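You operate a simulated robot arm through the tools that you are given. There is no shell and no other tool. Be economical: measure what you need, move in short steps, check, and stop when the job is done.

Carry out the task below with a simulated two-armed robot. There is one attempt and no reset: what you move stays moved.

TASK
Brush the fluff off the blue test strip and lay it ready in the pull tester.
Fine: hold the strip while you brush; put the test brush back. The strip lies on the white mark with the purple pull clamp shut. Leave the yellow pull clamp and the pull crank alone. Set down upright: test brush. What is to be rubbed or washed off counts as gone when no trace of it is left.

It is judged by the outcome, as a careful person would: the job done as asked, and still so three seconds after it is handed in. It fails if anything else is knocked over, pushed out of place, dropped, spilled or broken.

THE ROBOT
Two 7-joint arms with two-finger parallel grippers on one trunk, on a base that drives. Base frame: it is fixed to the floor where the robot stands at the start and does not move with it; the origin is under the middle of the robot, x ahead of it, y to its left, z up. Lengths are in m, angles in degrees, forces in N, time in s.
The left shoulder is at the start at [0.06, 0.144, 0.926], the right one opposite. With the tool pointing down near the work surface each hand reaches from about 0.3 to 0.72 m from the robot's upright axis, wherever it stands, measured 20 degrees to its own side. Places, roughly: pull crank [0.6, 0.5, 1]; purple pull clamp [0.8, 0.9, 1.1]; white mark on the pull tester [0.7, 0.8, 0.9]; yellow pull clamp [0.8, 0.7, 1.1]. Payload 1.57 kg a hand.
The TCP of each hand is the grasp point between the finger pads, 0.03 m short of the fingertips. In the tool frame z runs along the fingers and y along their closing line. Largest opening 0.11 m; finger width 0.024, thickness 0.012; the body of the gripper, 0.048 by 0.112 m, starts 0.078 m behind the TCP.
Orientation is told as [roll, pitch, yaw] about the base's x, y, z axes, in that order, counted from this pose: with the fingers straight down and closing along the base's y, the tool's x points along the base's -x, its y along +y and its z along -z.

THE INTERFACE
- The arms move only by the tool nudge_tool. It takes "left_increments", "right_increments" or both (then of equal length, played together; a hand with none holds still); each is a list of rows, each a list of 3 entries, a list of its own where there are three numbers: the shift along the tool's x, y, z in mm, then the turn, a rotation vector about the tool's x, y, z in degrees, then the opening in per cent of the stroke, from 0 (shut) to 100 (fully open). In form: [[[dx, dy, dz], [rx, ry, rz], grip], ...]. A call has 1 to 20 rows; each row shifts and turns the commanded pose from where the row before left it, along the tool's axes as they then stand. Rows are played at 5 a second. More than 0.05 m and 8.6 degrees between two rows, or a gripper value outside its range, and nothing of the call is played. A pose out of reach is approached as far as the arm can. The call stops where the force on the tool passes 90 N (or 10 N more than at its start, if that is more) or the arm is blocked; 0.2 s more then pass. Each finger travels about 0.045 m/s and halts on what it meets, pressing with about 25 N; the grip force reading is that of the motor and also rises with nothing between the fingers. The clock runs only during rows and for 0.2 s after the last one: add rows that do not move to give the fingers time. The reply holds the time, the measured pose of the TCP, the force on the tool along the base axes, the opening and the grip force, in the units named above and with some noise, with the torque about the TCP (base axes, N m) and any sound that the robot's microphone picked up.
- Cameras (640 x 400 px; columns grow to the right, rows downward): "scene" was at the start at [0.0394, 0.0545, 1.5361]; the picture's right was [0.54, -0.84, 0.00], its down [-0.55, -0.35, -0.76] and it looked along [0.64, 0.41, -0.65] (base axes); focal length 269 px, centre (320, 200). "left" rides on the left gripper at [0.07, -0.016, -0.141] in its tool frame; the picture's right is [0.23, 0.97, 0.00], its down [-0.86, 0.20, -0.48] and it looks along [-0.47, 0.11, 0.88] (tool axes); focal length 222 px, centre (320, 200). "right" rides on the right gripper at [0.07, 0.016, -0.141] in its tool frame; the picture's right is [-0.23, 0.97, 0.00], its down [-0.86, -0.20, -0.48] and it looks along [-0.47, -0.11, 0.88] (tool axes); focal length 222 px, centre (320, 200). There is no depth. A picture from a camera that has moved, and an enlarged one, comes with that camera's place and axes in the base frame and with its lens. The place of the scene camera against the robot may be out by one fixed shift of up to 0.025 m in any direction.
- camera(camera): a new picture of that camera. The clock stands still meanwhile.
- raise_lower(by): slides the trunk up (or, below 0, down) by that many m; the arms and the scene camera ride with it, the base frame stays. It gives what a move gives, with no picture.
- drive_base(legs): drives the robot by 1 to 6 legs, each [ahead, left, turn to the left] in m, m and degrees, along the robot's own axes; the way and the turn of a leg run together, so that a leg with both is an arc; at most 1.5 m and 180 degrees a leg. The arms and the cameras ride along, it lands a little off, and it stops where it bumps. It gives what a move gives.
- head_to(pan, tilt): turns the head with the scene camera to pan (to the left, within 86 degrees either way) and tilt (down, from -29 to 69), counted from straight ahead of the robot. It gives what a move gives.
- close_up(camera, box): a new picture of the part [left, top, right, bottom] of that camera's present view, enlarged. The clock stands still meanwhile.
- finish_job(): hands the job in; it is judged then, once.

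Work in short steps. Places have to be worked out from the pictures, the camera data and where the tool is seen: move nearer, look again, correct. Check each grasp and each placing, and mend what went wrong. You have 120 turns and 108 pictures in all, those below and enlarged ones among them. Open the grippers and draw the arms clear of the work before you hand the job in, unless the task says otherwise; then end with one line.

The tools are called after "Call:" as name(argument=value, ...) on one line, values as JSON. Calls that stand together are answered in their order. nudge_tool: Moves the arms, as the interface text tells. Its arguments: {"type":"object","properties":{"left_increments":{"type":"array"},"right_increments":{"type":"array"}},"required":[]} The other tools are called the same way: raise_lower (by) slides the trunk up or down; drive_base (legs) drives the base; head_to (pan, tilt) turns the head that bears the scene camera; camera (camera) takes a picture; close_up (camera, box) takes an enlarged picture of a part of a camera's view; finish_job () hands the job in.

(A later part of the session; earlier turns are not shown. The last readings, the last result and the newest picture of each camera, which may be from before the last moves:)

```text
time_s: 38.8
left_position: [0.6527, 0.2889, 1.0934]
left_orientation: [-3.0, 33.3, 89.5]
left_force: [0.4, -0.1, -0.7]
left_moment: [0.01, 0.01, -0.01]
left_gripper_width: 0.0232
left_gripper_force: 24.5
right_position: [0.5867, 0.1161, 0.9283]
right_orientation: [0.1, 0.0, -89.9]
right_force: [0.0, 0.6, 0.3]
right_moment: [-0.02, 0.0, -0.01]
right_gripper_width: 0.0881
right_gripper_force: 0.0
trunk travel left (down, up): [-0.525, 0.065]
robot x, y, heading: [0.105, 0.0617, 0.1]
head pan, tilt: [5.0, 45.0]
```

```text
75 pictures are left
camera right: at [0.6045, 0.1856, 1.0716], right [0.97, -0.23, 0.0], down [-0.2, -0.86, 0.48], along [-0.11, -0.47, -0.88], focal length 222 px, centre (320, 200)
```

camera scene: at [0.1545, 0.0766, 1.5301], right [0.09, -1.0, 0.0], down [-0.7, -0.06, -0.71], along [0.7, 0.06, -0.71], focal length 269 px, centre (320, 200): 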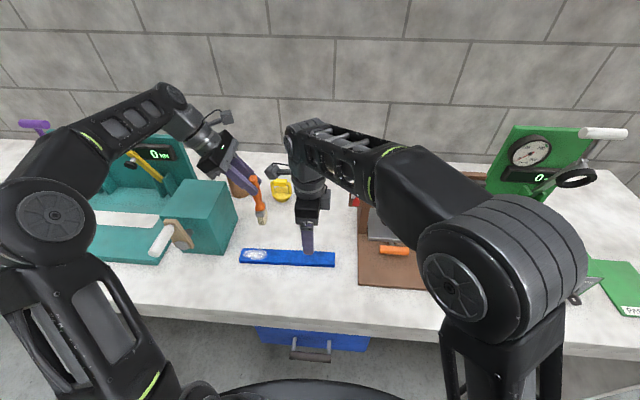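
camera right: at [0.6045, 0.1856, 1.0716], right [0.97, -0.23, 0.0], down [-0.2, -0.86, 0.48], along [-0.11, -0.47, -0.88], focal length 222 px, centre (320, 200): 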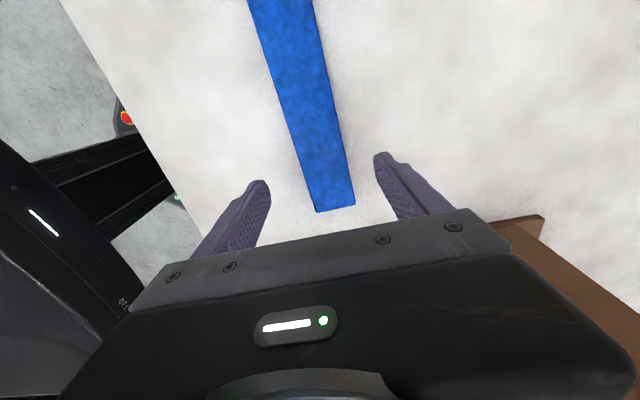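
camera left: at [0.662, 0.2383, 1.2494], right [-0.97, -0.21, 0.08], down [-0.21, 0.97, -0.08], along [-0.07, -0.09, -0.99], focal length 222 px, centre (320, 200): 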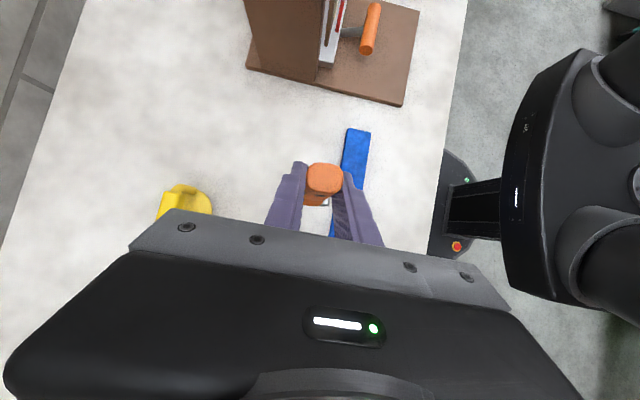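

Shift 5 mm ahead, descend so the fingertips sit just above the bench, and close on the strip's sides.

Call:
nudge_tool(right_increments=[[[0, 5, 15], [0, 0, 0], 80], [[0, 0, 15], [0, 0, 0], 70], [[0, 0, 12], [0, 0, 0], 60], [[0, 0, 0], [0, 0, 0], 40], [[0, 0, 0], [0, 0, 0], 35], [[0, 0, 0], [0, 0, 0], 30], [[0, 0, 0], [0, 0, 0], 20], [[0, 0, 0], [0, 0, 0], 20]])

Call:
camera(camera="right")

Call:
close_up(camera="scene", box=[200, 150, 360, 300])

```text
time_s: 40.6
left_position: [0.6517, 0.2887, 1.0931]
left_orientation: [-3.1, 33.2, 89.6]
left_force: [0.2, -0.9, -0.4]
left_moment: [0.02, 0.01, 0.02]
left_gripper_width: 0.023
left_gripper_force: 25.2
right_position: [0.5921, 0.115, 0.8871]
right_orientation: [-0.1, 0.0, -90.0]
right_force: [-0.8, -0.3, 0.7]
right_moment: [0.04, 0.01, 0.1]
right_gripper_width: 0.0449
right_gripper_force: 25.1
trunk travel left (down, up): [-0.525, 0.065]
robot x, y, heading: [0.1032, 0.065, -0.0]
head pan, tilt: [5.0, 45.0]
```

```text
74 pictures are left
camera right: at [0.6095, 0.1846, 1.0301], right [0.97, -0.23, 0.0], down [-0.2, -0.86, 0.48], along [-0.11, -0.47, -0.88], focal length 222 px, centre (320, 200)
```

right: 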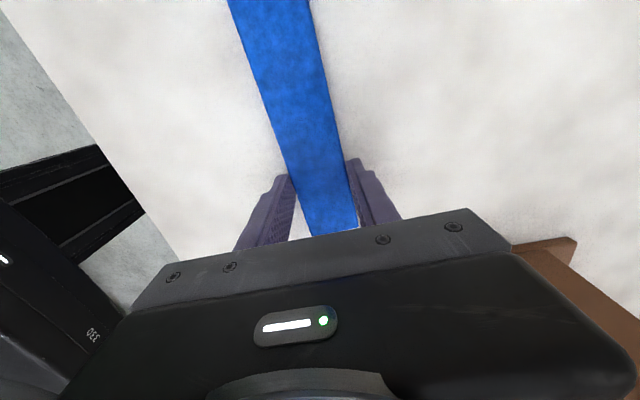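

```text
2.67 times, centred on (280, 225) of scene
camera zoom: at [0.1542, 0.0762, 1.5301], right [0.09, -1.0, 0.0], down [-0.7, -0.06, -0.71], along [0.7, 0.06, -0.71], focal length 717 px, centre (427, 133)
```

zoom: 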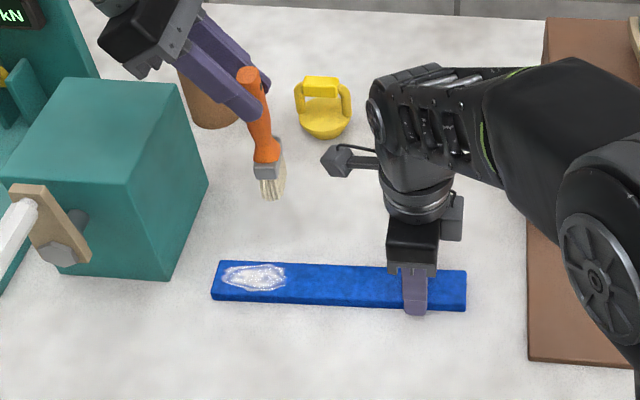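

Strip is held firmly. Fluff spans y≈0.25–0.32 at x≈0.591. I bring the brush above it, ~2 cm clear.

Call:
nudge_tool(left_increments=[[[0, 19, 0], [0, 0, 0], 0], [[0, 19, 0], [0, 0, 0], 0], [[-3, 18, 13], [0, 0, 0], 0], [[-9, 0, 20], [0, 0, 0], 0], [[-9, 0, 20], [0, 0, 0], 0], [[0, 0, 0], [0, 0, 0], 0]])

Call:
close_up(camera="scene", box=[200, 150, 360, 300])

Call:
camera(camera="left")

Call:
camera(camera="right")

```text
time_s: 42.0
left_position: [0.599, 0.2771, 1.0338]
left_orientation: [-2.9, 33.1, 89.5]
left_force: [0.1, 1.0, -0.9]
left_moment: [0.02, -0.01, 0.04]
left_gripper_width: 0.0227
left_gripper_force: 24.8
right_position: [0.5921, 0.1144, 0.8876]
right_orientation: [0.1, 0.0, -89.9]
right_force: [0.3, -0.3, -0.6]
right_moment: [-0.07, -0.03, 0.01]
right_gripper_width: 0.0441
right_gripper_force: 25.0
trunk travel left (down, up): [-0.525, 0.065]
robot x, y, heading: [0.1056, 0.0581, 0.3]
head pan, tilt: [5.0, 45.0]
```

```text
2.67 times, centred on (280, 225) of scene
camera zoom: at [0.1542, 0.0762, 1.5301], right [0.09, -1.0, 0.0], down [-0.7, -0.06, -0.71], along [0.7, 0.06, -0.71], focal length 717 px, centre (427, 133)
```

zoom: 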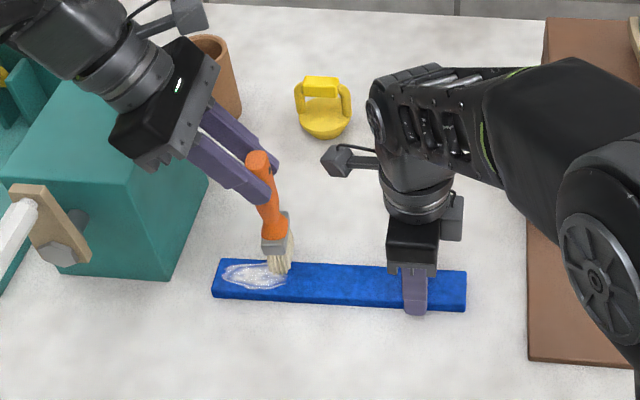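

```text
71 pictures are left
camera left: at [0.6077, 0.2958, 1.1906], right [-0.97, -0.21, 0.08], down [-0.21, 0.97, -0.08], along [-0.07, -0.09, -0.99], focal length 222 px, centre (320, 200)
```

left: 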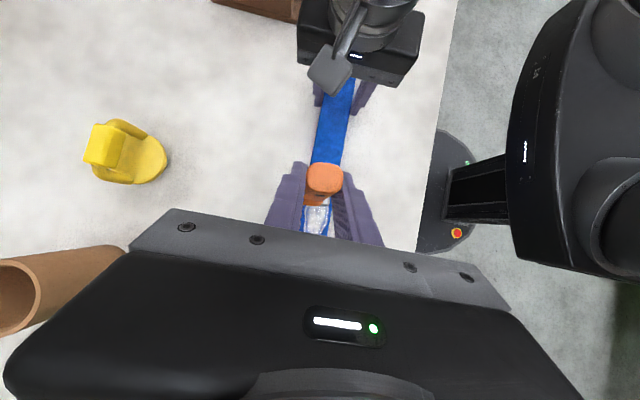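

```text
70 pictures are left
camera right: at [0.6094, 0.1847, 1.0301], right [0.97, -0.23, 0.0], down [-0.2, -0.86, 0.48], along [-0.11, -0.47, -0.88], focal length 222 px, centre (320, 200)
```

right: 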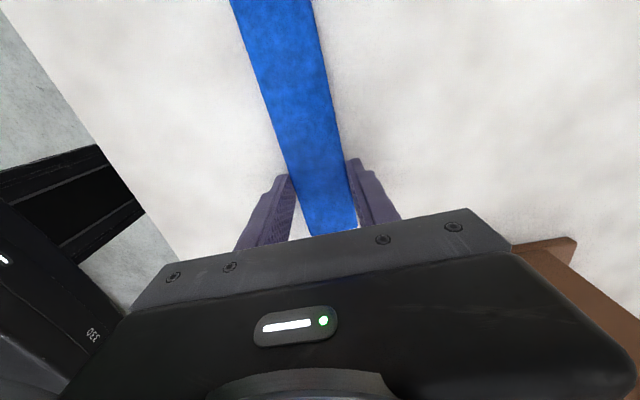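

Bristles are just above the fluff's right edge (y≈0.27). Descend slowly to contact.

Call:
nudge_tool(left_increments=[[[-4.4, 0, 6.7], [0, 0, 0], 0], [[-3.3, 0, 5], [0, 0, 0], 0], [[-1.6, 0, 2.5], [0, 0, 0], 0], [[0, 0, 0], [0, 0, 0], 0]])

Call:
close_up(camera="scene", box=[230, 190, 330, 260])

```text
time_s: 43.0
left_position: [0.5994, 0.2747, 1.0161]
left_orientation: [-2.9, 33.2, 89.5]
left_force: [-0.7, 0.5, -0.2]
left_moment: [0.01, 0.0, 0.02]
left_gripper_width: 0.0231
left_gripper_force: 24.6
right_position: [0.593, 0.1156, 0.8869]
right_orientation: [0.0, 0.0, -90.0]
right_force: [-0.1, -0.4, 0.0]
right_moment: [0.0, -0.02, 0.01]
right_gripper_width: 0.0442
right_gripper_force: 25.0
trunk travel left (down, up): [-0.525, 0.065]
robot x, y, heading: [0.0995, 0.062, -0.0]
head pan, tilt: [5.0, 45.0]
```

```text
5.71 times, centred on (280, 225) of scene
camera zoom: at [0.1542, 0.0762, 1.5301], right [0.09, -1.0, 0.0], down [-0.7, -0.06, -0.71], along [0.7, 0.06, -0.71], focal length 1536 px, centre (549, 57)
```

zoom: 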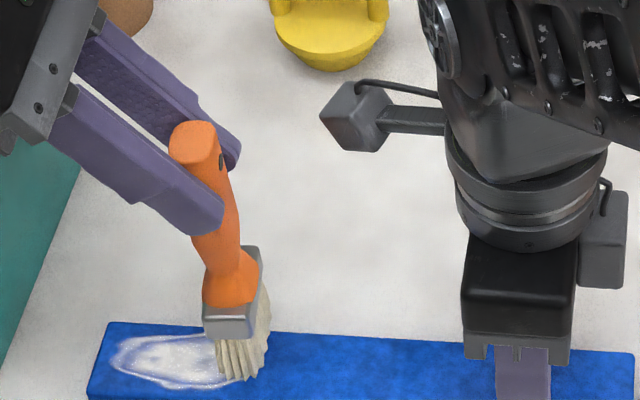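

Nearly touching. Press ~4 mm more and check force.

Call:
nudge_tool(left_increments=[[[-1.1, 0, 1.7], [0, 0, 0], 0], [[-1.1, 0, 1.7], [0, 0, 0], 0], [[0, 0, 0], [0, 0, 0], 0]])

```text
time_s: 43.8
left_position: [0.5997, 0.2748, 1.0156]
left_orientation: [-3.2, 33.2, 89.4]
left_force: [0.4, 0.9, 23.3]
left_moment: [-0.07, 0.32, -0.01]
left_gripper_width: 0.023
left_gripper_force: 25.1
right_position: [0.5912, 0.115, 0.8875]
right_orientation: [0.0, 0.0, -90.0]
right_force: [0.4, 0.1, -8.2]
right_moment: [-0.08, -0.22, -0.09]
right_gripper_width: 0.0441
right_gripper_force: 25.1
trunk travel left (down, up): [-0.525, 0.065]
robot x, y, heading: [0.1047, 0.0622, -0.1]
head pan, tilt: [5.0, 45.0]
```

Contact (23 N). I ease by ~2 mm and stroke left along the fluff 60 mm, then lift-free back.

Call:
nudge_tool(left_increments=[[[1.1, 0, -1.7], [0, 0, 0], 0], [[-8.4, 0, -5.5], [0, 0, 0], 0], [[-8.4, 0, -5.5], [0, 0, 0], 0], [[-8.4, 0, -5.5], [0, 0, 0], 0], [[-8.4, 0, -5.5], [0, 0, 0], 0], [[-8.4, 0, -5.5], [0, 0, 0], 0], [[0, 0, 0], [0, 0, 0], 0]])

Call:
close_up(camera="scene", box=[230, 190, 330, 260])

```text
time_s: 45.4
left_position: [0.5971, 0.3265, 1.0164]
left_orientation: [-2.9, 33.2, 89.5]
left_force: [-1.3, -1.8, 1.2]
left_moment: [-0.2, 0.15, 0.02]
left_gripper_width: 0.023
left_gripper_force: 25.0
right_position: [0.5926, 0.1159, 0.8878]
right_orientation: [0.0, 0.0, -89.9]
right_force: [-1.4, 0.9, -0.2]
right_moment: [0.25, 0.1, 0.22]
right_gripper_width: 0.0438
right_gripper_force: 24.5
trunk travel left (down, up): [-0.525, 0.065]
robot x, y, heading: [0.1046, 0.0599, 0.0]
head pan, tilt: [5.0, 45.0]
```

```text
5.71 times, centred on (280, 225) of scene
camera zoom: at [0.1537, 0.0761, 1.5302], right [0.09, -1.0, 0.0], down [-0.7, -0.06, -0.71], along [0.7, 0.06, -0.71], focal length 1536 px, centre (549, 57)
```

zoom: 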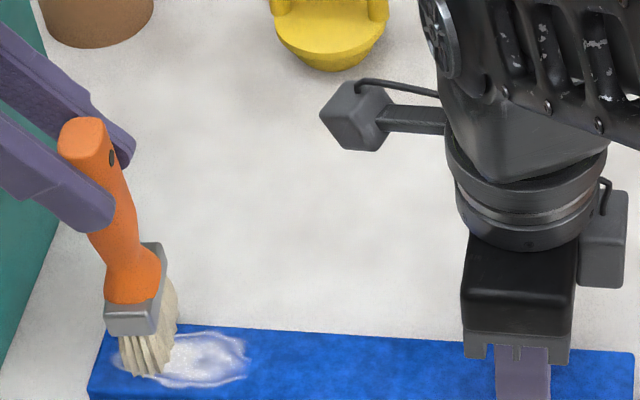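

Fluff still there; light contact only. Stroke back with ~1.5 mm more pressure, then forward again.

Call:
nudge_tool(left_increments=[[[-0.9, 0, 1.3], [0, 0, 0], 0], [[8.4, 0, 5.5], [0, 0, 0], 0], [[8.4, 0, 5.5], [0, 0, 0], 0], [[8.4, 0, 5.5], [0, 0, 0], 0], [[8.4, 0, 5.5], [0, 0, 0], 0], [[8.4, 0, 5.5], [0, 0, 0], 0], [[-8.4, 0, -5.5], [0, 0, 0], 0], [[-8.4, 0, -5.5], [0, 0, 0], 0], [[-8.4, 0, -5.5], [0, 0, 0], 0], [[-8.4, 0, -5.5], [0, 0, 0], 0], [[-8.4, 0, -5.5], [0, 0, 0], 0]])

Call:
close_up(camera="scene", box=[230, 190, 330, 260])

```text
time_s: 47.8
left_position: [0.5985, 0.3247, 1.0136]
left_orientation: [-2.9, 33.2, 89.5]
left_force: [-0.7, -1.3, 4.7]
left_moment: [-0.32, 0.15, 0.06]
left_gripper_width: 0.0231
left_gripper_force: 25.2
right_position: [0.5934, 0.1146, 0.8876]
right_orientation: [0.0, -0.1, -89.9]
right_force: [-0.9, 0.8, -1.0]
right_moment: [-0.02, 0.04, 0.24]
right_gripper_width: 0.0438
right_gripper_force: 25.1
trunk travel left (down, up): [-0.525, 0.065]
robot x, y, heading: [0.1067, 0.0573, -0.1]
head pan, tilt: [5.0, 45.0]
```

```text
5.71 times, centred on (280, 225) of scene
camera zoom: at [0.1537, 0.076, 1.5302], right [0.09, -1.0, 0.0], down [-0.7, -0.06, -0.71], along [0.7, 0.06, -0.71], focal length 1536 px, centre (549, 57)
```

zoom: 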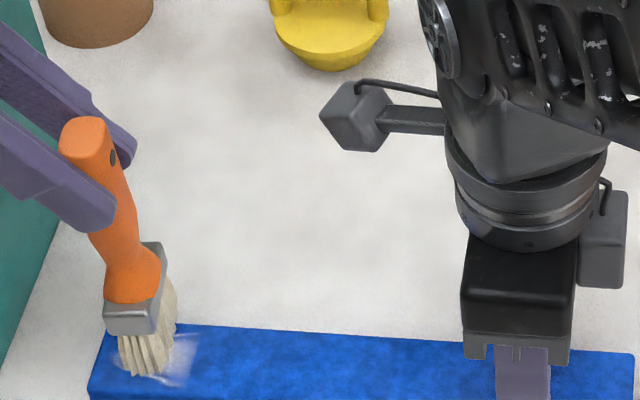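

Most of it is gone. A few more strokes over the left end, a little either way in x.

Call:
nudge_tool(left_increments=[[[8.4, 0, 5.5], [0, 0, 0], 0], [[8.4, 0, 5.5], [0, 0, 0], 0], [[8.4, 0, 5.5], [0, 0, 0], 0], [[-8.4, 0, -5.5], [0, 0, 0], 0], [[-8.4, 0, -5.5], [0, 0, 0], 0], [[-8.4, 0, -5.5], [0, 0, 0], 0], [[0, 5, 0], [0, 0, 0], 0], [[8.4, 0, 5.5], [0, 0, 0], 0], [[8.4, 0, 5.5], [0, 0, 0], 0], [[8.4, 0, 5.5], [0, 0, 0], 0], [[8.4, 0, 5.5], [0, 0, 0], 0], [[0, -9, 0], [0, 0, 0], 0], [[-8.4, 0, -5.5], [0, 0, 0], 0], [[-8.4, 0, -5.5], [0, 0, 0], 0], [[-8.4, 0, -5.5], [0, 0, 0], 0], [[-8.4, 0, -5.5], [0, 0, 0], 0], [[8.4, 0, 5.5], [0, 0, 0], 0], [[8.4, 0, 5.5], [0, 0, 0], 0], [[8.4, 0, 5.5], [0, 0, 0], 0], [[8.4, 0, 5.5], [0, 0, 0], 0]])

Call:
close_up(camera="scene", box=[230, 190, 330, 260])

```text
time_s: 52.0
left_position: [0.6028, 0.2847, 1.0135]
left_orientation: [-2.9, 33.1, 89.5]
left_force: [0.6, 0.9, 1.9]
left_moment: [0.15, 0.04, -0.01]
left_gripper_width: 0.0229
left_gripper_force: 24.6
right_position: [0.5924, 0.1155, 0.8868]
right_orientation: [-0.1, 0.0, -90.0]
right_force: [0.0, -0.6, 0.8]
right_moment: [0.16, 0.04, 0.07]
right_gripper_width: 0.0439
right_gripper_force: 25.2
trunk travel left (down, up): [-0.525, 0.065]
robot x, y, heading: [0.1051, 0.0615, 0.3]
head pan, tilt: [5.0, 45.0]
```

```text
5.71 times, centred on (280, 225) of scene
camera zoom: at [0.154, 0.0762, 1.5302], right [0.09, -1.0, 0.0], down [-0.7, -0.06, -0.71], along [0.7, 0.06, -0.71], focal length 1536 px, centre (549, 57)
```

zoom: 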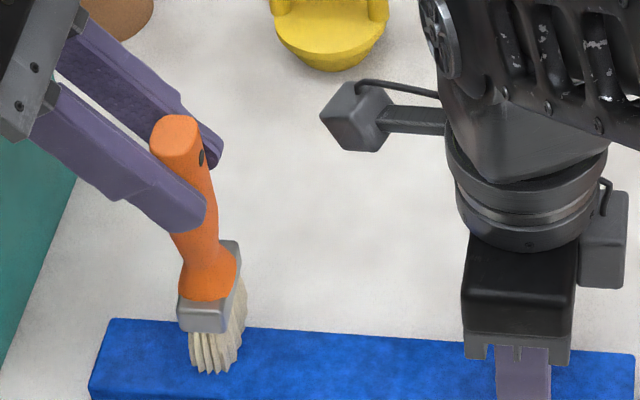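

It looks clean. I lift the brush and inspect the strip.

Call:
nudge_tool(left_increments=[[[11, 0, -17], [0, 0, 0], 0], [[16, 0, -25], [0, 0, 0], 0], [[11, -15, -17], [0, 0, 0], 0], [[0, -20, 0], [0, 0, 0], 0], [[0, 0, 0], [0, 0, 0], 0]])

Call:
close_up(camera="scene", box=[230, 200, 350, 275])

Call:
camera(camera="left")

```text
time_s: 53.2
left_position: [0.634, 0.2851, 1.0839]
left_orientation: [-2.9, 33.2, 89.5]
left_force: [0.1, 1.3, -1.5]
left_moment: [-0.01, 0.0, 0.03]
left_gripper_width: 0.0231
left_gripper_force: 25.0
right_position: [0.5934, 0.1156, 0.8887]
right_orientation: [0.0, 0.0, -90.1]
right_force: [-0.7, -0.1, 1.9]
right_moment: [-0.02, 0.09, 0.0]
right_gripper_width: 0.044
right_gripper_force: 24.7
trunk travel left (down, up): [-0.525, 0.065]
robot x, y, heading: [0.1109, 0.0613, -0.1]
head pan, tilt: [5.0, 45.0]
```

```text
5.33 times, centred on (290, 238) of scene
camera zoom: at [0.1541, 0.0762, 1.5301], right [0.09, -1.0, 0.0], down [-0.7, -0.06, -0.71], along [0.7, 0.06, -0.71], focal length 1434 px, centre (480, 0)
```

zoom: 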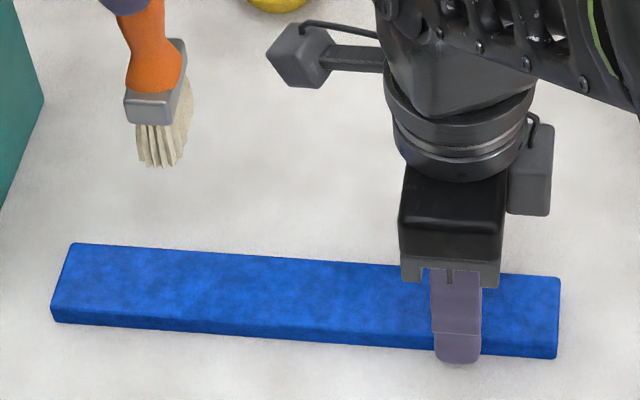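

```text
64 pictures are left
camera left: at [0.6435, 0.3049, 1.2412], right [-0.97, -0.21, 0.08], down [-0.21, 0.97, -0.08], along [-0.07, -0.09, -0.99], focal length 222 px, centre (320, 200)
```

left: 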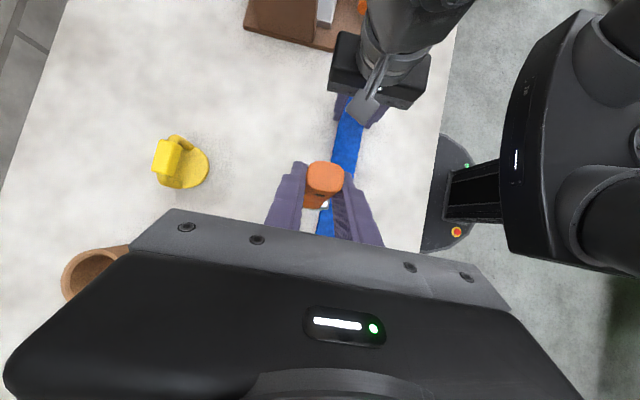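

Strip is spotless. Release the strip with the right hand, raise it, and withdraw to the right.

Call:
nudge_tool(right_increments=[[[0, 0, 0], [0, 0, 0], 60], [[0, 0, 0], [0, 0, 0], 80], [[0, 0, 0], [0, 0, 0], 80], [[0, 0, -30], [0, 0, 0], 80], [[0, 0, -40], [0, 0, 0], 80], [[0, 0, -40], [0, 0, 0], 80], [[0, -20, -40], [0, 0, 0], 80], [[0, -40, -30], [0, 0, 0], 80], [[0, -40, 0], [0, 0, 0], 80], [[0, -40, 0], [0, 0, 0], 80], [[-40, 0, 0], [0, 0, 0], 80], [[-40, 0, 0], [0, 0, 0], 80], [[-40, 0, 0], [0, 0, 0], 80], [[-40, 0, 0], [0, 0, 0], 80], [[-40, 0, 0], [0, 0, 0], 80], [[-40, 0, 0], [0, 0, 0], 80], [[-40, 0, 0], [0, 0, 0], 80], [[0, 0, 0], [0, 0, 0], 80]])

Call:
camera(camera="scene")

```text
time_s: 57.0
left_position: [0.6352, 0.286, 1.084]
left_orientation: [-3.0, 33.2, 89.5]
left_force: [0.2, 0.0, -0.7]
left_moment: [0.02, 0.0, -0.03]
left_gripper_width: 0.023
left_gripper_force: 24.7
right_position: [0.4544, -0.1651, 1.0674]
right_orientation: [0.0, 0.0, -89.9]
right_force: [0.3, 0.5, -0.8]
right_moment: [0.01, 0.01, 0.0]
right_gripper_width: 0.088
right_gripper_force: 0.1
trunk travel left (down, up): [-0.525, 0.065]
robot x, y, heading: [0.1069, 0.0586, 0.3]
head pan, tilt: [5.0, 45.0]
```

```text
63 pictures are left
camera scene: at [0.1543, 0.0765, 1.5301], right [0.09, -1.0, 0.0], down [-0.7, -0.06, -0.71], along [0.7, 0.06, -0.71], focal length 269 px, centre (320, 200)
```

scene: 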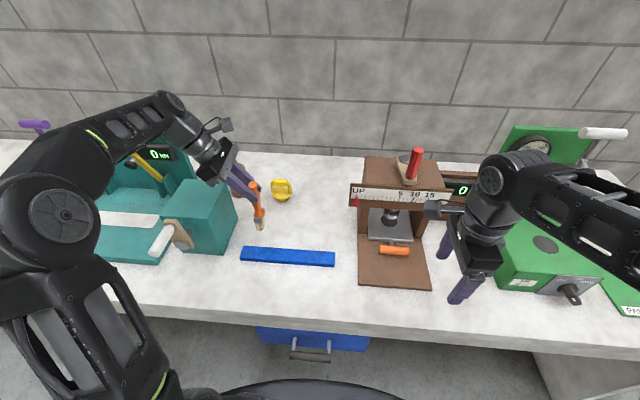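

Now carry the brush back toward its place: right 0.15, ahead 0.085.

Call:
nudge_tool(left_increments=[[[25, 0, 16.5], [0, 0, 0], 0], [[25, 0, 16.5], [0, 0, 0], 0], [[25, 0, 16.5], [0, 0, 0], 0], [[25, 0, 16.5], [0, 0, 0], 0], [[25, 0, 16.5], [0, 0, 0], 0], [[0, -28, 0], [0, 0, 0], 0], [[0, -28, 0], [0, 0, 0], 0], [[0, -28, 0], [0, 0, 0], 0], [[0, 0, 0], [0, 0, 0], 0]])

Call:
close_up(camera="scene", box=[240, 100, 440, 260])

```text
time_s: 59.0
left_position: [0.7201, 0.1382, 1.0892]
left_orientation: [-2.9, 33.2, 89.6]
left_force: [0.4, 0.5, -1.0]
left_moment: [0.01, -0.04, 0.0]
left_gripper_width: 0.0231
left_gripper_force: 25.0
right_position: [0.4528, -0.1651, 1.0665]
right_orientation: [0.0, 0.0, -89.9]
right_force: [-0.3, 0.7, -0.1]
right_moment: [-0.01, -0.02, 0.01]
right_gripper_width: 0.0881
right_gripper_force: 0.1
trunk travel left (down, up): [-0.525, 0.065]
robot x, y, heading: [0.1001, 0.0598, -0.0]
head pan, tilt: [5.0, 45.0]
```

```text
2.50 times, centred on (340, 180) of scene
camera zoom: at [0.1536, 0.0761, 1.5302], right [0.09, -1.0, 0.0], down [-0.7, -0.06, -0.71], along [0.7, 0.06, -0.71], focal length 672 px, centre (270, 250)
```

zoom: 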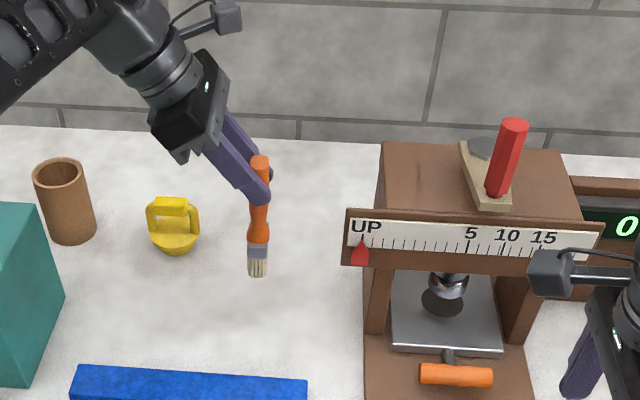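

Go to 25 mm above the old place, then lower in small steps.

Call:
nudge_tool(left_increments=[[[6, 0, 23.7], [0, 0, 0], 0], [[6, 0, 23.7], [0, 0, 0], 0], [[6, 0, 23.7], [0, 0, 0], 0], [[6, 0, 23.7], [0, 0, 0], 0], [[-5.5, 0, 8.4], [0, 0, 0], 0], [[-5, 0, 7.5], [0, 0, 0], 0], [[0, 0, 0], [0, 0, 0], 0]])

Call:
close_up(camera="scene", box=[260, 130, 420, 230])

```text
time_s: 60.6
left_position: [0.7255, 0.0668, 1.0018]
left_orientation: [-2.9, 33.3, 89.4]
left_force: [0.8, 0.7, -0.5]
left_moment: [0.0, 0.02, 0.03]
left_gripper_width: 0.023
left_gripper_force: 24.8
right_position: [0.4531, -0.1664, 1.0669]
right_orientation: [-0.1, 0.1, -90.0]
right_force: [0.0, -0.3, 0.0]
right_moment: [0.05, -0.02, -0.01]
right_gripper_width: 0.0882
right_gripper_force: 0.1
trunk travel left (down, up): [-0.525, 0.065]
robot x, y, heading: [0.1029, 0.0619, 0.3]
head pan, tilt: [5.0, 45.0]
```

```text
4.00 times, centred on (340, 180) of scene
camera zoom: at [0.1542, 0.0761, 1.5301], right [0.09, -1.0, 0.0], down [-0.7, -0.06, -0.71], along [0.7, 0.06, -0.71], focal length 1076 px, centre (240, 280)
```

zoom: 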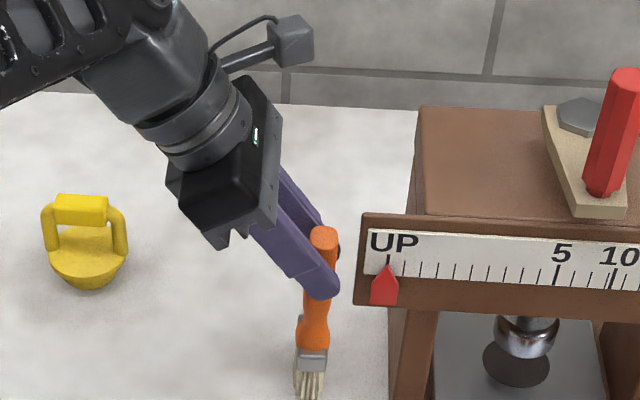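

Correct x by 5 mm and lower to light contact.

Call:
nudge_tool(left_increments=[[[0, 5, 0], [0, 0, 0], 0], [[-1.1, 0, 1.7], [0, 0, 0], 0], [[-1.1, 0, 1.7], [0, 0, 0], 0], [[0, 0, 0], [0, 0, 0], 0]])

```text
time_s: 61.6
left_position: [0.7217, 0.0664, 0.9986]
left_orientation: [-2.9, 33.3, 89.5]
left_force: [0.4, -0.2, -1.1]
left_moment: [-0.02, 0.04, 0.02]
left_gripper_width: 0.0232
left_gripper_force: 24.9
right_position: [0.4536, -0.166, 1.0671]
right_orientation: [0.1, 0.0, -90.0]
right_force: [0.3, -0.3, -0.1]
right_moment: [0.01, -0.01, 0.0]
right_gripper_width: 0.0882
right_gripper_force: 0.2
trunk travel left (down, up): [-0.525, 0.065]
robot x, y, heading: [0.1062, 0.0622, -0.0]
head pan, tilt: [5.0, 45.0]
```

Call:
nudge_tool(left_increments=[[[-0.8, 0, 1.2], [0, 0, 0], 0], [[-0.5, 0, 0.8], [0, 0, 0], 0], [[0, 0, 0], [0, 0, 0], 0]])

Call:
close_up(camera="scene", box=[300, 160, 380, 230])

```text
time_s: 62.4
left_position: [0.7216, 0.0668, 0.9972]
left_orientation: [-2.9, 33.3, 89.4]
left_force: [0.1, 0.1, -0.8]
left_moment: [0.02, 0.01, -0.01]
left_gripper_width: 0.0231
left_gripper_force: 24.6
right_position: [0.455, -0.1668, 1.067]
right_orientation: [0.0, 0.1, -90.0]
right_force: [0.6, -1.1, 0.8]
right_moment: [-0.01, 0.04, 0.02]
right_gripper_width: 0.0879
right_gripper_force: 0.1
trunk travel left (down, up): [-0.525, 0.065]
robot x, y, heading: [0.1035, 0.059, 0.1]
head pan, tilt: [5.0, 45.0]
```

```text
5.71 times, centred on (340, 195) of scene
camera zoom: at [0.1542, 0.0761, 1.5301], right [0.09, -1.0, 0.0], down [-0.7, -0.06, -0.71], along [0.7, 0.06, -0.71], focal length 1536 px, centre (206, 229)
```

zoom: 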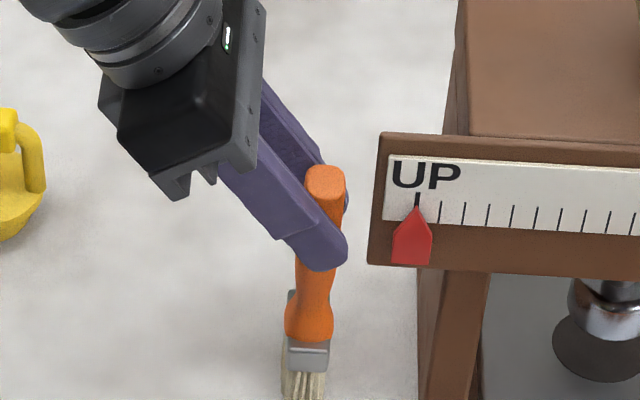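

No contact yet; continue down in ~1 mm steps.

Call:
nudge_tool(left_increments=[[[-0.6, 0, 0.9], [0, 0, 0], 0], [[-0.6, 0, 0.9], [0, 0, 0], 0], [[0, 0, 0], [0, 0, 0], 0]])

```text
time_s: 63.2
left_position: [0.7226, 0.0662, 0.9969]
left_orientation: [-3.0, 33.3, 89.4]
left_force: [-0.6, 1.8, 8.5]
left_moment: [-0.03, 0.25, -0.04]
left_gripper_width: 0.023
left_gripper_force: 24.6
right_position: [0.4537, -0.1659, 1.068]
right_orientation: [0.0, 0.0, -90.0]
right_force: [0.2, 0.6, 0.1]
right_moment: [0.04, -0.01, 0.01]
right_gripper_width: 0.0881
right_gripper_force: 0.0
trunk travel left (down, up): [-0.525, 0.065]
robot x, y, heading: [0.1053, 0.0614, 0.1]
head pan, tilt: [5.0, 45.0]
```

Contact at 8.5 N. I check the brush's tilt in the wrist view before releasing.

Call:
close_up(camera="left", box=[220, 120, 420, 245])

Call:
camera(camera="right")

```text
3.20 times, centred on (320, 182) of left
camera zoom: at [0.7299, 0.0853, 1.1529], right [-0.97, -0.21, 0.08], down [-0.21, 0.97, -0.08], along [-0.06, -0.09, -0.99], focal length 711 px, centre (320, 256)
```

zoom: 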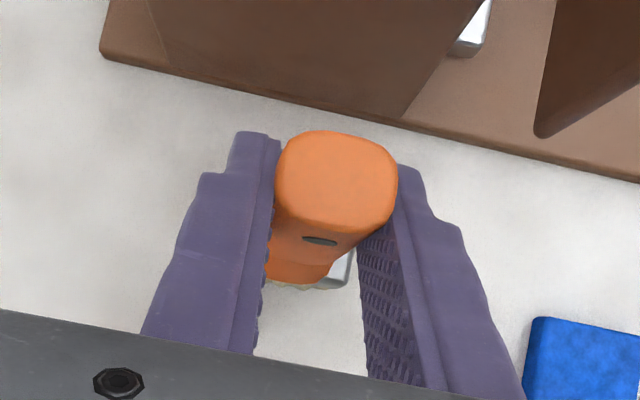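

```text
58 pictures are left
camera right: at [0.4698, -0.0966, 1.2092], right [0.97, -0.23, 0.0], down [-0.2, -0.86, 0.48], along [-0.11, -0.47, -0.88], focal length 222 px, centre (320, 200)
```

right: 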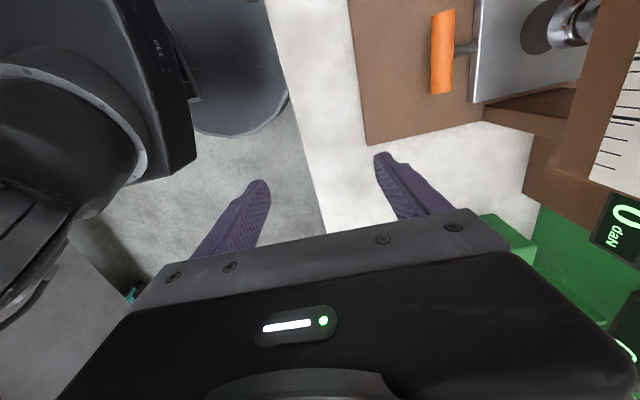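

Tilt is negligible (same as before lifting). Release slowly.

Call:
nudge_tool(left_increments=[[[0, 0, 0], [0, 0, 0], 24], [[0, 0, 0], [0, 0, 0], 28], [[0, 0, 0], [0, 0, 0], 40], [[0, 0, 0], [0, 0, 0], 60], [[0, 0, 0], [0, 0, 0], 60], [[0, 0, 0], [0, 0, 0], 60]])

Call:
close_up(camera="left", box=[220, 120, 420, 245])

Call:
close_up(camera="scene", box=[260, 140, 420, 240])

```text
time_s: 64.6
left_position: [0.7212, 0.0663, 0.9949]
left_orientation: [-2.8, 33.3, 89.4]
left_force: [0.0, -0.3, -0.2]
left_moment: [-0.02, 0.0, -0.02]
left_gripper_width: 0.0661
left_gripper_force: 0.0
right_position: [0.4541, -0.1671, 1.0669]
right_orientation: [0.0, 0.0, -90.1]
right_force: [1.1, -0.3, -0.5]
right_moment: [0.02, 0.01, -0.01]
right_gripper_width: 0.0881
right_gripper_force: 0.0
trunk travel left (down, up): [-0.525, 0.065]
robot x, y, heading: [0.1027, 0.057, 0.1]
head pan, tilt: [5.0, 45.0]
```

```text
3.20 times, centred on (320, 182) of left
camera zoom: at [0.7305, 0.0853, 1.1515], right [-0.97, -0.21, 0.08], down [-0.21, 0.97, -0.08], along [-0.07, -0.09, -0.99], focal length 711 px, centre (320, 256)
```

zoom: 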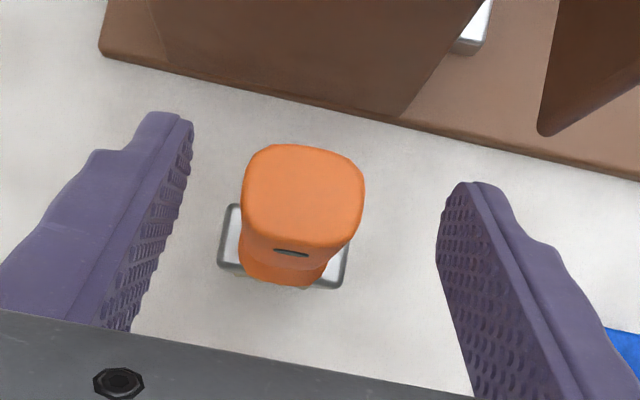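

```text
4.00 times, centred on (340, 190) of scene
camera zoom: at [0.1542, 0.076, 1.5301], right [0.09, -1.0, 0.0], down [-0.7, -0.06, -0.71], along [0.7, 0.06, -0.71], focal length 1076 px, centre (240, 240)
```

zoom: 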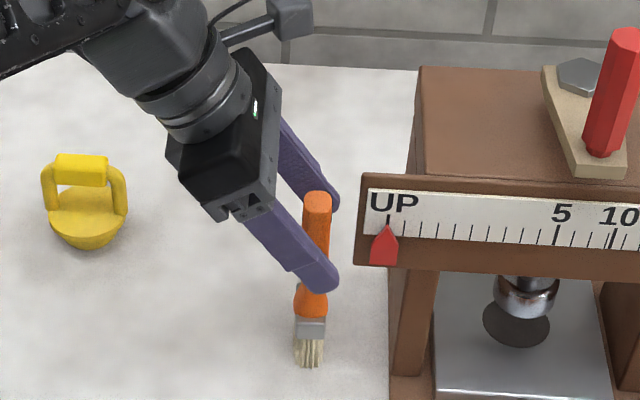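

The brush stands upright, free. I withdraw the left hand along its fingers and to the left/up.

Call:
nudge_tool(left_increments=[[[0, 0, -35], [0, 0, 0], 60], [[0, 0, -35], [0, 0, 0], 60], [[0, 0, -35], [0, 0, 0], 60], [[0, 0, -25], [0, 0, 0], 60], [[0, 40, 0], [0, 0, 0], 60], [[0, 40, 0], [0, 0, 0], 60], [[0, 40, 0], [0, 0, 0], 60], [[0, 0, 0], [0, -8.3, 0], 60], [[0, 0, 0], [0, -8.3, 0], 60], [[0, 0, 0], [0, -8.3, 0], 60], [[0, 0, 0], [0, -8.3, 0], 60], [[0, 0, 0], [0, 0, 0], 60]])

Call:
camera(camera="left")

Call:
camera(camera="scene")

```text
time_s: 67.2
left_position: [0.5962, 0.1354, 1.0986]
left_orientation: [-2.4, -0.2, 91.1]
left_force: [0.3, -0.3, -0.3]
left_moment: [-0.01, -0.02, -0.03]
left_gripper_width: 0.066
left_gripper_force: 0.0
right_position: [0.4537, -0.1645, 1.0665]
right_orientation: [0.0, 0.0, -90.0]
right_force: [-0.3, 0.1, -0.5]
right_moment: [0.02, 0.02, 0.04]
right_gripper_width: 0.0883
right_gripper_force: 0.0
trunk travel left (down, up): [-0.525, 0.065]
robot x, y, heading: [0.1066, 0.0575, 0.0]
head pan, tilt: [5.0, 45.0]
```

```text
55 pictures are left
camera left: at [0.607, 0.0656, 1.2395], right [-0.97, -0.25, -0.04], down [-0.24, 0.85, 0.47], along [-0.08, 0.47, -0.88], focal length 222 px, centre (320, 200)
```

left: 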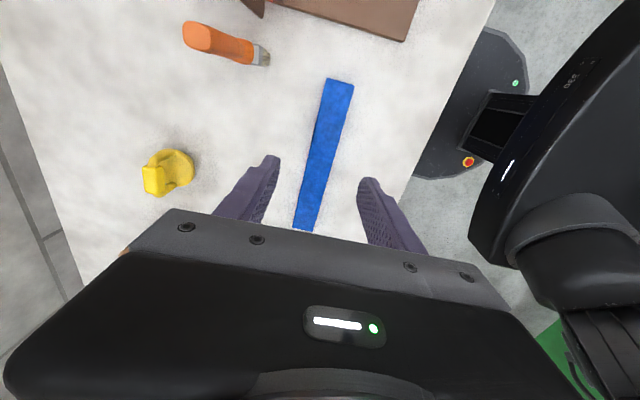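

```text
54 pictures are left
camera scene: at [0.1541, 0.0765, 1.5301], right [0.09, -1.0, 0.0], down [-0.7, -0.06, -0.71], along [0.7, 0.06, -0.71], focal length 269 px, centre (320, 200)
```

scene: 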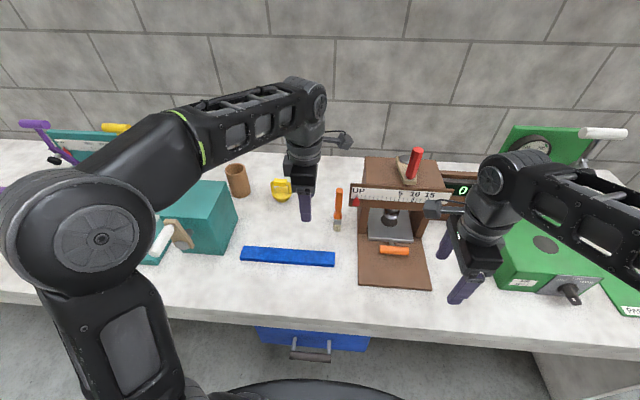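

Brush OK. Strip centre is (0.592, 0.203). I place the left hand (vertical, closing along x) over its centre and descend partway.

Call:
nudge_tool(left_increments=[[[-34, 2, 0], [-2.4, 0, 0], 75], [[-34, 2, 20], [0, 0, 0], 75], [[0, 0, 40], [0, 0, 0], 75], [[0, 0, 40], [0, 0, 0], 75], [[0, 0, 40], [0, 0, 0], 75], [[0, 0, 20], [0, 0, 0], 75], [[0, 0, 0], [0, 0, 0], 75]])

Call:
camera(camera="left")

```text
time_s: 68.8
left_position: [0.5915, 0.2042, 0.9348]
left_orientation: [0.0, 0.0, 91.0]
left_force: [-0.3, 0.8, 0.6]
left_moment: [0.0, 0.02, -0.03]
left_gripper_width: 0.0826
left_gripper_force: 0.0
right_position: [0.4537, -0.1658, 1.0672]
right_orientation: [0.0, 0.0, -90.1]
right_force: [-0.5, -0.4, 0.5]
right_moment: [0.0, 0.02, 0.0]
right_gripper_width: 0.0881
right_gripper_force: 0.0
trunk travel left (down, up): [-0.525, 0.065]
robot x, y, heading: [0.1005, 0.0625, -0.1]
head pan, tilt: [5.0, 45.0]
```

```text
53 pictures are left
camera left: at [0.6086, 0.134, 1.0772], right [-0.97, -0.25, 0.0], down [-0.22, 0.85, 0.48], along [-0.12, 0.46, -0.88], focal length 222 px, centre (320, 200)
```

left: 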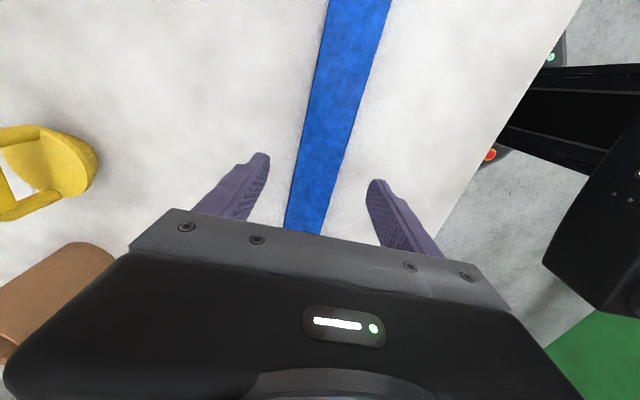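

Centred. Descend to z≈0.886 and close.

Call:
nudge_tool(left_increments=[[[0, 0, 20], [0, 0, 0], 75], [[0, 0, 20], [0, 0, 0], 70], [[0, 0, 9], [0, 0, 0], 60], [[0, 0, 0], [0, 0, 0], 45], [[0, 0, 0], [0, 0, 0], 35], [[0, 0, 0], [0, 0, 0], 20], [[0, 0, 0], [0, 0, 0], 0], [[0, 0, 0], [0, 0, 0], 0]])

```text
time_s: 70.6
left_position: [0.5897, 0.2026, 0.8872]
left_orientation: [-0.1, 0.0, 91.2]
left_force: [0.9, -0.2, -0.3]
left_moment: [-0.02, 0.02, -0.02]
left_gripper_width: 0.0441
left_gripper_force: 24.8
right_position: [0.4536, -0.1657, 1.0667]
right_orientation: [-0.1, 0.1, -90.0]
right_force: [0.0, -0.1, -0.3]
right_moment: [0.01, 0.01, -0.01]
right_gripper_width: 0.0882
right_gripper_force: 0.0
trunk travel left (down, up): [-0.525, 0.065]
robot x, y, heading: [0.1035, 0.0585, 0.0]
head pan, tilt: [5.0, 45.0]
```

Held (44 mm). Lift 0.25 m and draw it back toward the robot; check.

Call:
nudge_tool(left_increments=[[[0, 0, -20], [0, 0, 0], 0], [[0, 0, -40], [0, 0, 0], 0], [[0, 0, -40], [0, 0, 0], 0], [[0, 0, -40], [0, 0, 0], 0], [[0, 20, -40], [0, 0, 0], 0], [[0, 25, -40], [0, 0, 0], 0], [[0, 25, -30], [0, 0, 0], 0], [[0, 30, 0], [0, 0, 0], 0], [[0, 0, 0], [0, 0, 0], 0]])

Call:
camera(camera="scene")

```text
time_s: 72.6
left_position: [0.5164, 0.2056, 1.1102]
left_orientation: [0.0, 0.0, 91.1]
left_force: [-0.3, 0.0, -0.6]
left_moment: [0.0, -0.01, -0.02]
left_gripper_width: 0.044
left_gripper_force: 25.3
left hand out of reach, approached as far as the arm can: row 7
right_position: [0.4547, -0.1664, 1.067]
right_orientation: [0.0, 0.1, -90.0]
right_force: [0.4, 0.8, 0.3]
right_moment: [0.0, 0.02, -0.01]
right_gripper_width: 0.0879
right_gripper_force: 0.0
trunk travel left (down, up): [-0.525, 0.065]
robot x, y, heading: [0.1038, 0.0643, 0.3]
head pan, tilt: [5.0, 45.0]
```

```text
52 pictures are left
camera scene: at [0.1551, 0.0759, 1.5301], right [0.09, -1.0, 0.0], down [-0.7, -0.06, -0.71], along [0.7, 0.06, -0.71], focal length 269 px, centre (320, 200)
```

scene: 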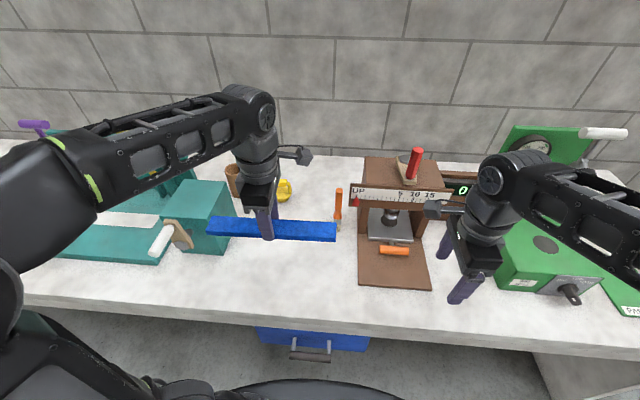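

Raise the trunk 0.06 for clearance, then drive 0.6 m left with strip in hand.

Call:
raise_lower(by=0.06)

Call:
drive_base(legs=[[0, 0.6, 0]])

Call:
head_to(pan=18, tilt=45)

Call:
camera(camera="scene")

```text
time_s: 73.6
left_position: [0.5157, 0.2061, 1.1712]
left_orientation: [0.0, 0.1, 91.1]
left_force: [-0.9, -0.6, -0.6]
left_moment: [0.02, 0.01, 0.01]
left_gripper_width: 0.044
left_gripper_force: 24.7
right_position: [0.4538, -0.1654, 1.1262]
right_orientation: [0.0, 0.0, -90.0]
right_force: [0.1, 0.1, -0.2]
right_moment: [0.03, 0.02, 0.0]
right_gripper_width: 0.0878
right_gripper_force: 0.1
trunk travel left (down, up): [-0.585, 0.005]
robot x, y, heading: [0.1078, 0.0615, 0.0]
head pan, tilt: [5.0, 45.0]
```

```text
time_s: 77.0
left_position: [0.5121, 0.8076, 1.1708]
left_orientation: [-0.1, 0.1, 91.5]
left_force: [-0.5, 1.2, -1.1]
left_moment: [0.0, -0.02, -0.01]
left_gripper_width: 0.0437
left_gripper_force: 25.3
right_position: [0.4524, 0.4357, 1.126]
right_orientation: [0.0, 0.0, -89.4]
right_force: [0.2, 0.2, 0.1]
right_moment: [-0.05, 0.0, -0.04]
right_gripper_width: 0.0882
right_gripper_force: 0.0
trunk travel left (down, up): [-0.585, 0.005]
robot x, y, heading: [0.1034, 0.6593, 0.5]
head pan, tilt: [5.0, 45.0]
```

```text
time_s: 77.8
left_position: [0.5114, 0.8075, 1.1719]
left_orientation: [-0.1, -0.1, 91.5]
left_force: [0.0, 0.6, -0.9]
left_moment: [0.01, 0.01, 0.02]
left_gripper_width: 0.044
left_gripper_force: 25.0
right_position: [0.4525, 0.4362, 1.1268]
right_orientation: [-0.1, 0.0, -89.3]
right_force: [1.1, 0.7, -0.5]
right_moment: [0.0, 0.0, -0.01]
right_gripper_width: 0.0878
right_gripper_force: 0.1
trunk travel left (down, up): [-0.585, 0.005]
robot x, y, heading: [0.1049, 0.6589, 0.7]
head pan, tilt: [18.0, 45.0]
```

```text
51 pictures are left
camera scene: at [0.147, 0.6922, 1.5901], right [0.32, -0.95, 0.0], down [-0.67, -0.22, -0.71], along [0.67, 0.22, -0.71], focal length 269 px, centre (320, 200)
```

scene: 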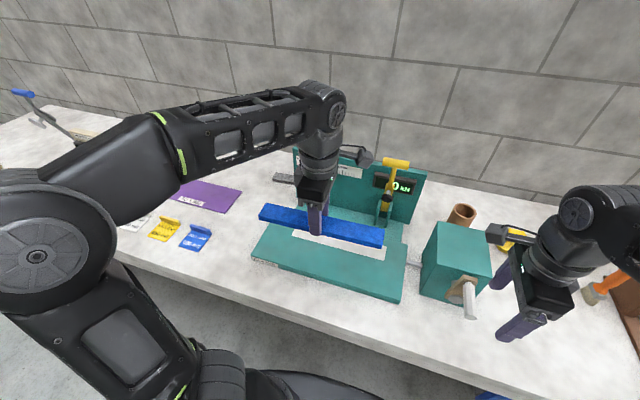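

Now look closer, from the scene zoom and both wrist cameras.

Call:
close_up(camera="scene", box=[230, 130, 450, 310])

Call:
camera(camera="left")

```text
2.22 times, centred on (340, 220) of scene
camera zoom: at [0.147, 0.6922, 1.5901], right [0.32, -0.95, 0.0], down [-0.67, -0.22, -0.71], along [0.67, 0.22, -0.71], focal length 598 px, centre (276, 156)
```

zoom: 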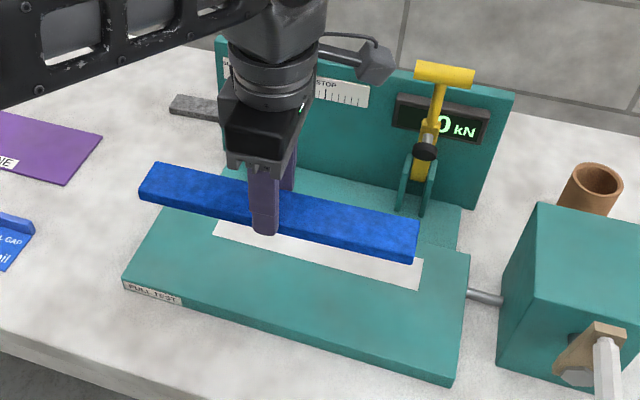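

```text
49 pictures are left
camera left: at [0.5286, 0.7371, 1.3121], right [-0.97, -0.25, 0.0], down [-0.22, 0.85, 0.48], along [-0.12, 0.46, -0.88], focal length 222 px, centre (320, 200)
```

left: 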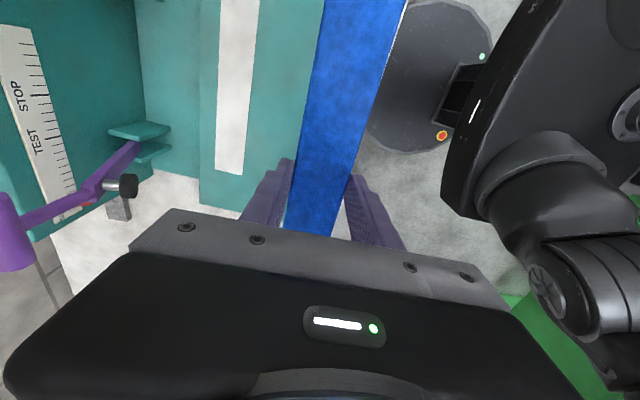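

Mark: x≈0.670, y 0.65–0.952, plate top z≈0.874; strip (0.277×0.044) should be centred at (0.670, 0.80). I straighten 1.5°, lower 70 mm and go ahead 120 mm, then look.

Call:
nudge_tool(left_increments=[[[7, 0, 35], [0, 0, 1.5], 0], [[0, 0, 35], [0, 0, 0], 0], [[0, -40, 0], [0, 0, 0], 0], [[0, -40, 0], [0, 0, 0], 0], [[0, -40, 0], [0, 0, 0], 0], [[0, 0, 0], [0, 0, 0], 0]])

Call:
camera(camera="left")

Call:
camera(camera="scene")

```text
time_s: 79.2
left_position: [0.6325, 0.8001, 1.1032]
left_orientation: [0.0, 0.0, 90.1]
left_force: [-0.5, 0.3, -0.4]
left_moment: [0.02, -0.01, -0.01]
left_gripper_width: 0.044
left_gripper_force: 25.4
right_position: [0.451, 0.4347, 1.1269]
right_orientation: [0.0, -0.1, -89.4]
right_force: [0.4, 0.4, 0.3]
right_moment: [0.03, -0.03, -0.01]
right_gripper_width: 0.0882
right_gripper_force: 0.1
trunk travel left (down, up): [-0.585, 0.005]
robot x, y, heading: [0.102, 0.6611, 0.2]
head pan, tilt: [18.0, 45.0]
```

```text
48 pictures are left
camera left: at [0.6487, 0.73, 1.2437], right [-0.97, -0.23, 0.0], down [-0.2, 0.86, 0.48], along [-0.11, 0.46, -0.88], focal length 222 px, centre (320, 200)
```

left: 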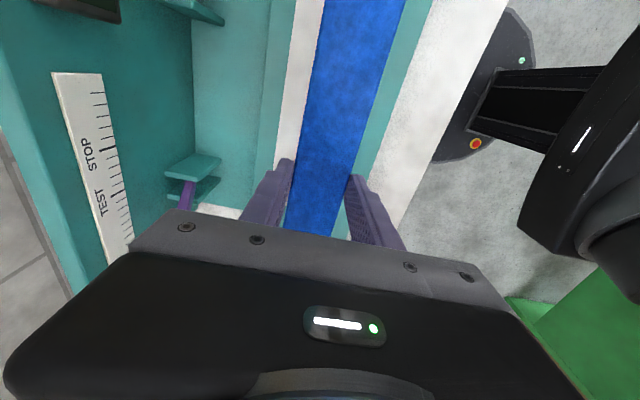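

```text
47 pictures are left
camera scene: at [0.1458, 0.6926, 1.5902], right [0.32, -0.95, 0.0], down [-0.67, -0.23, -0.71], along [0.67, 0.23, -0.71], focal length 269 px, centre (320, 200)
```

scene: 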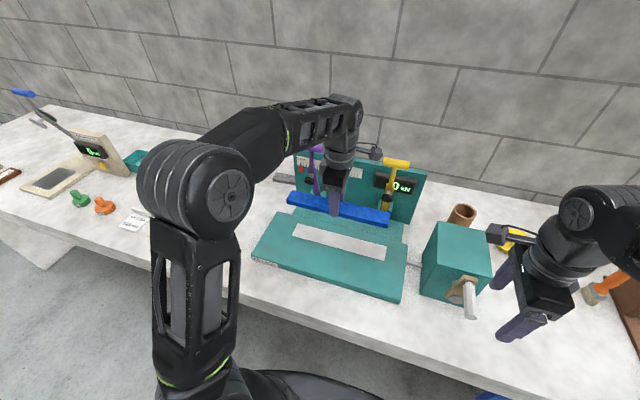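

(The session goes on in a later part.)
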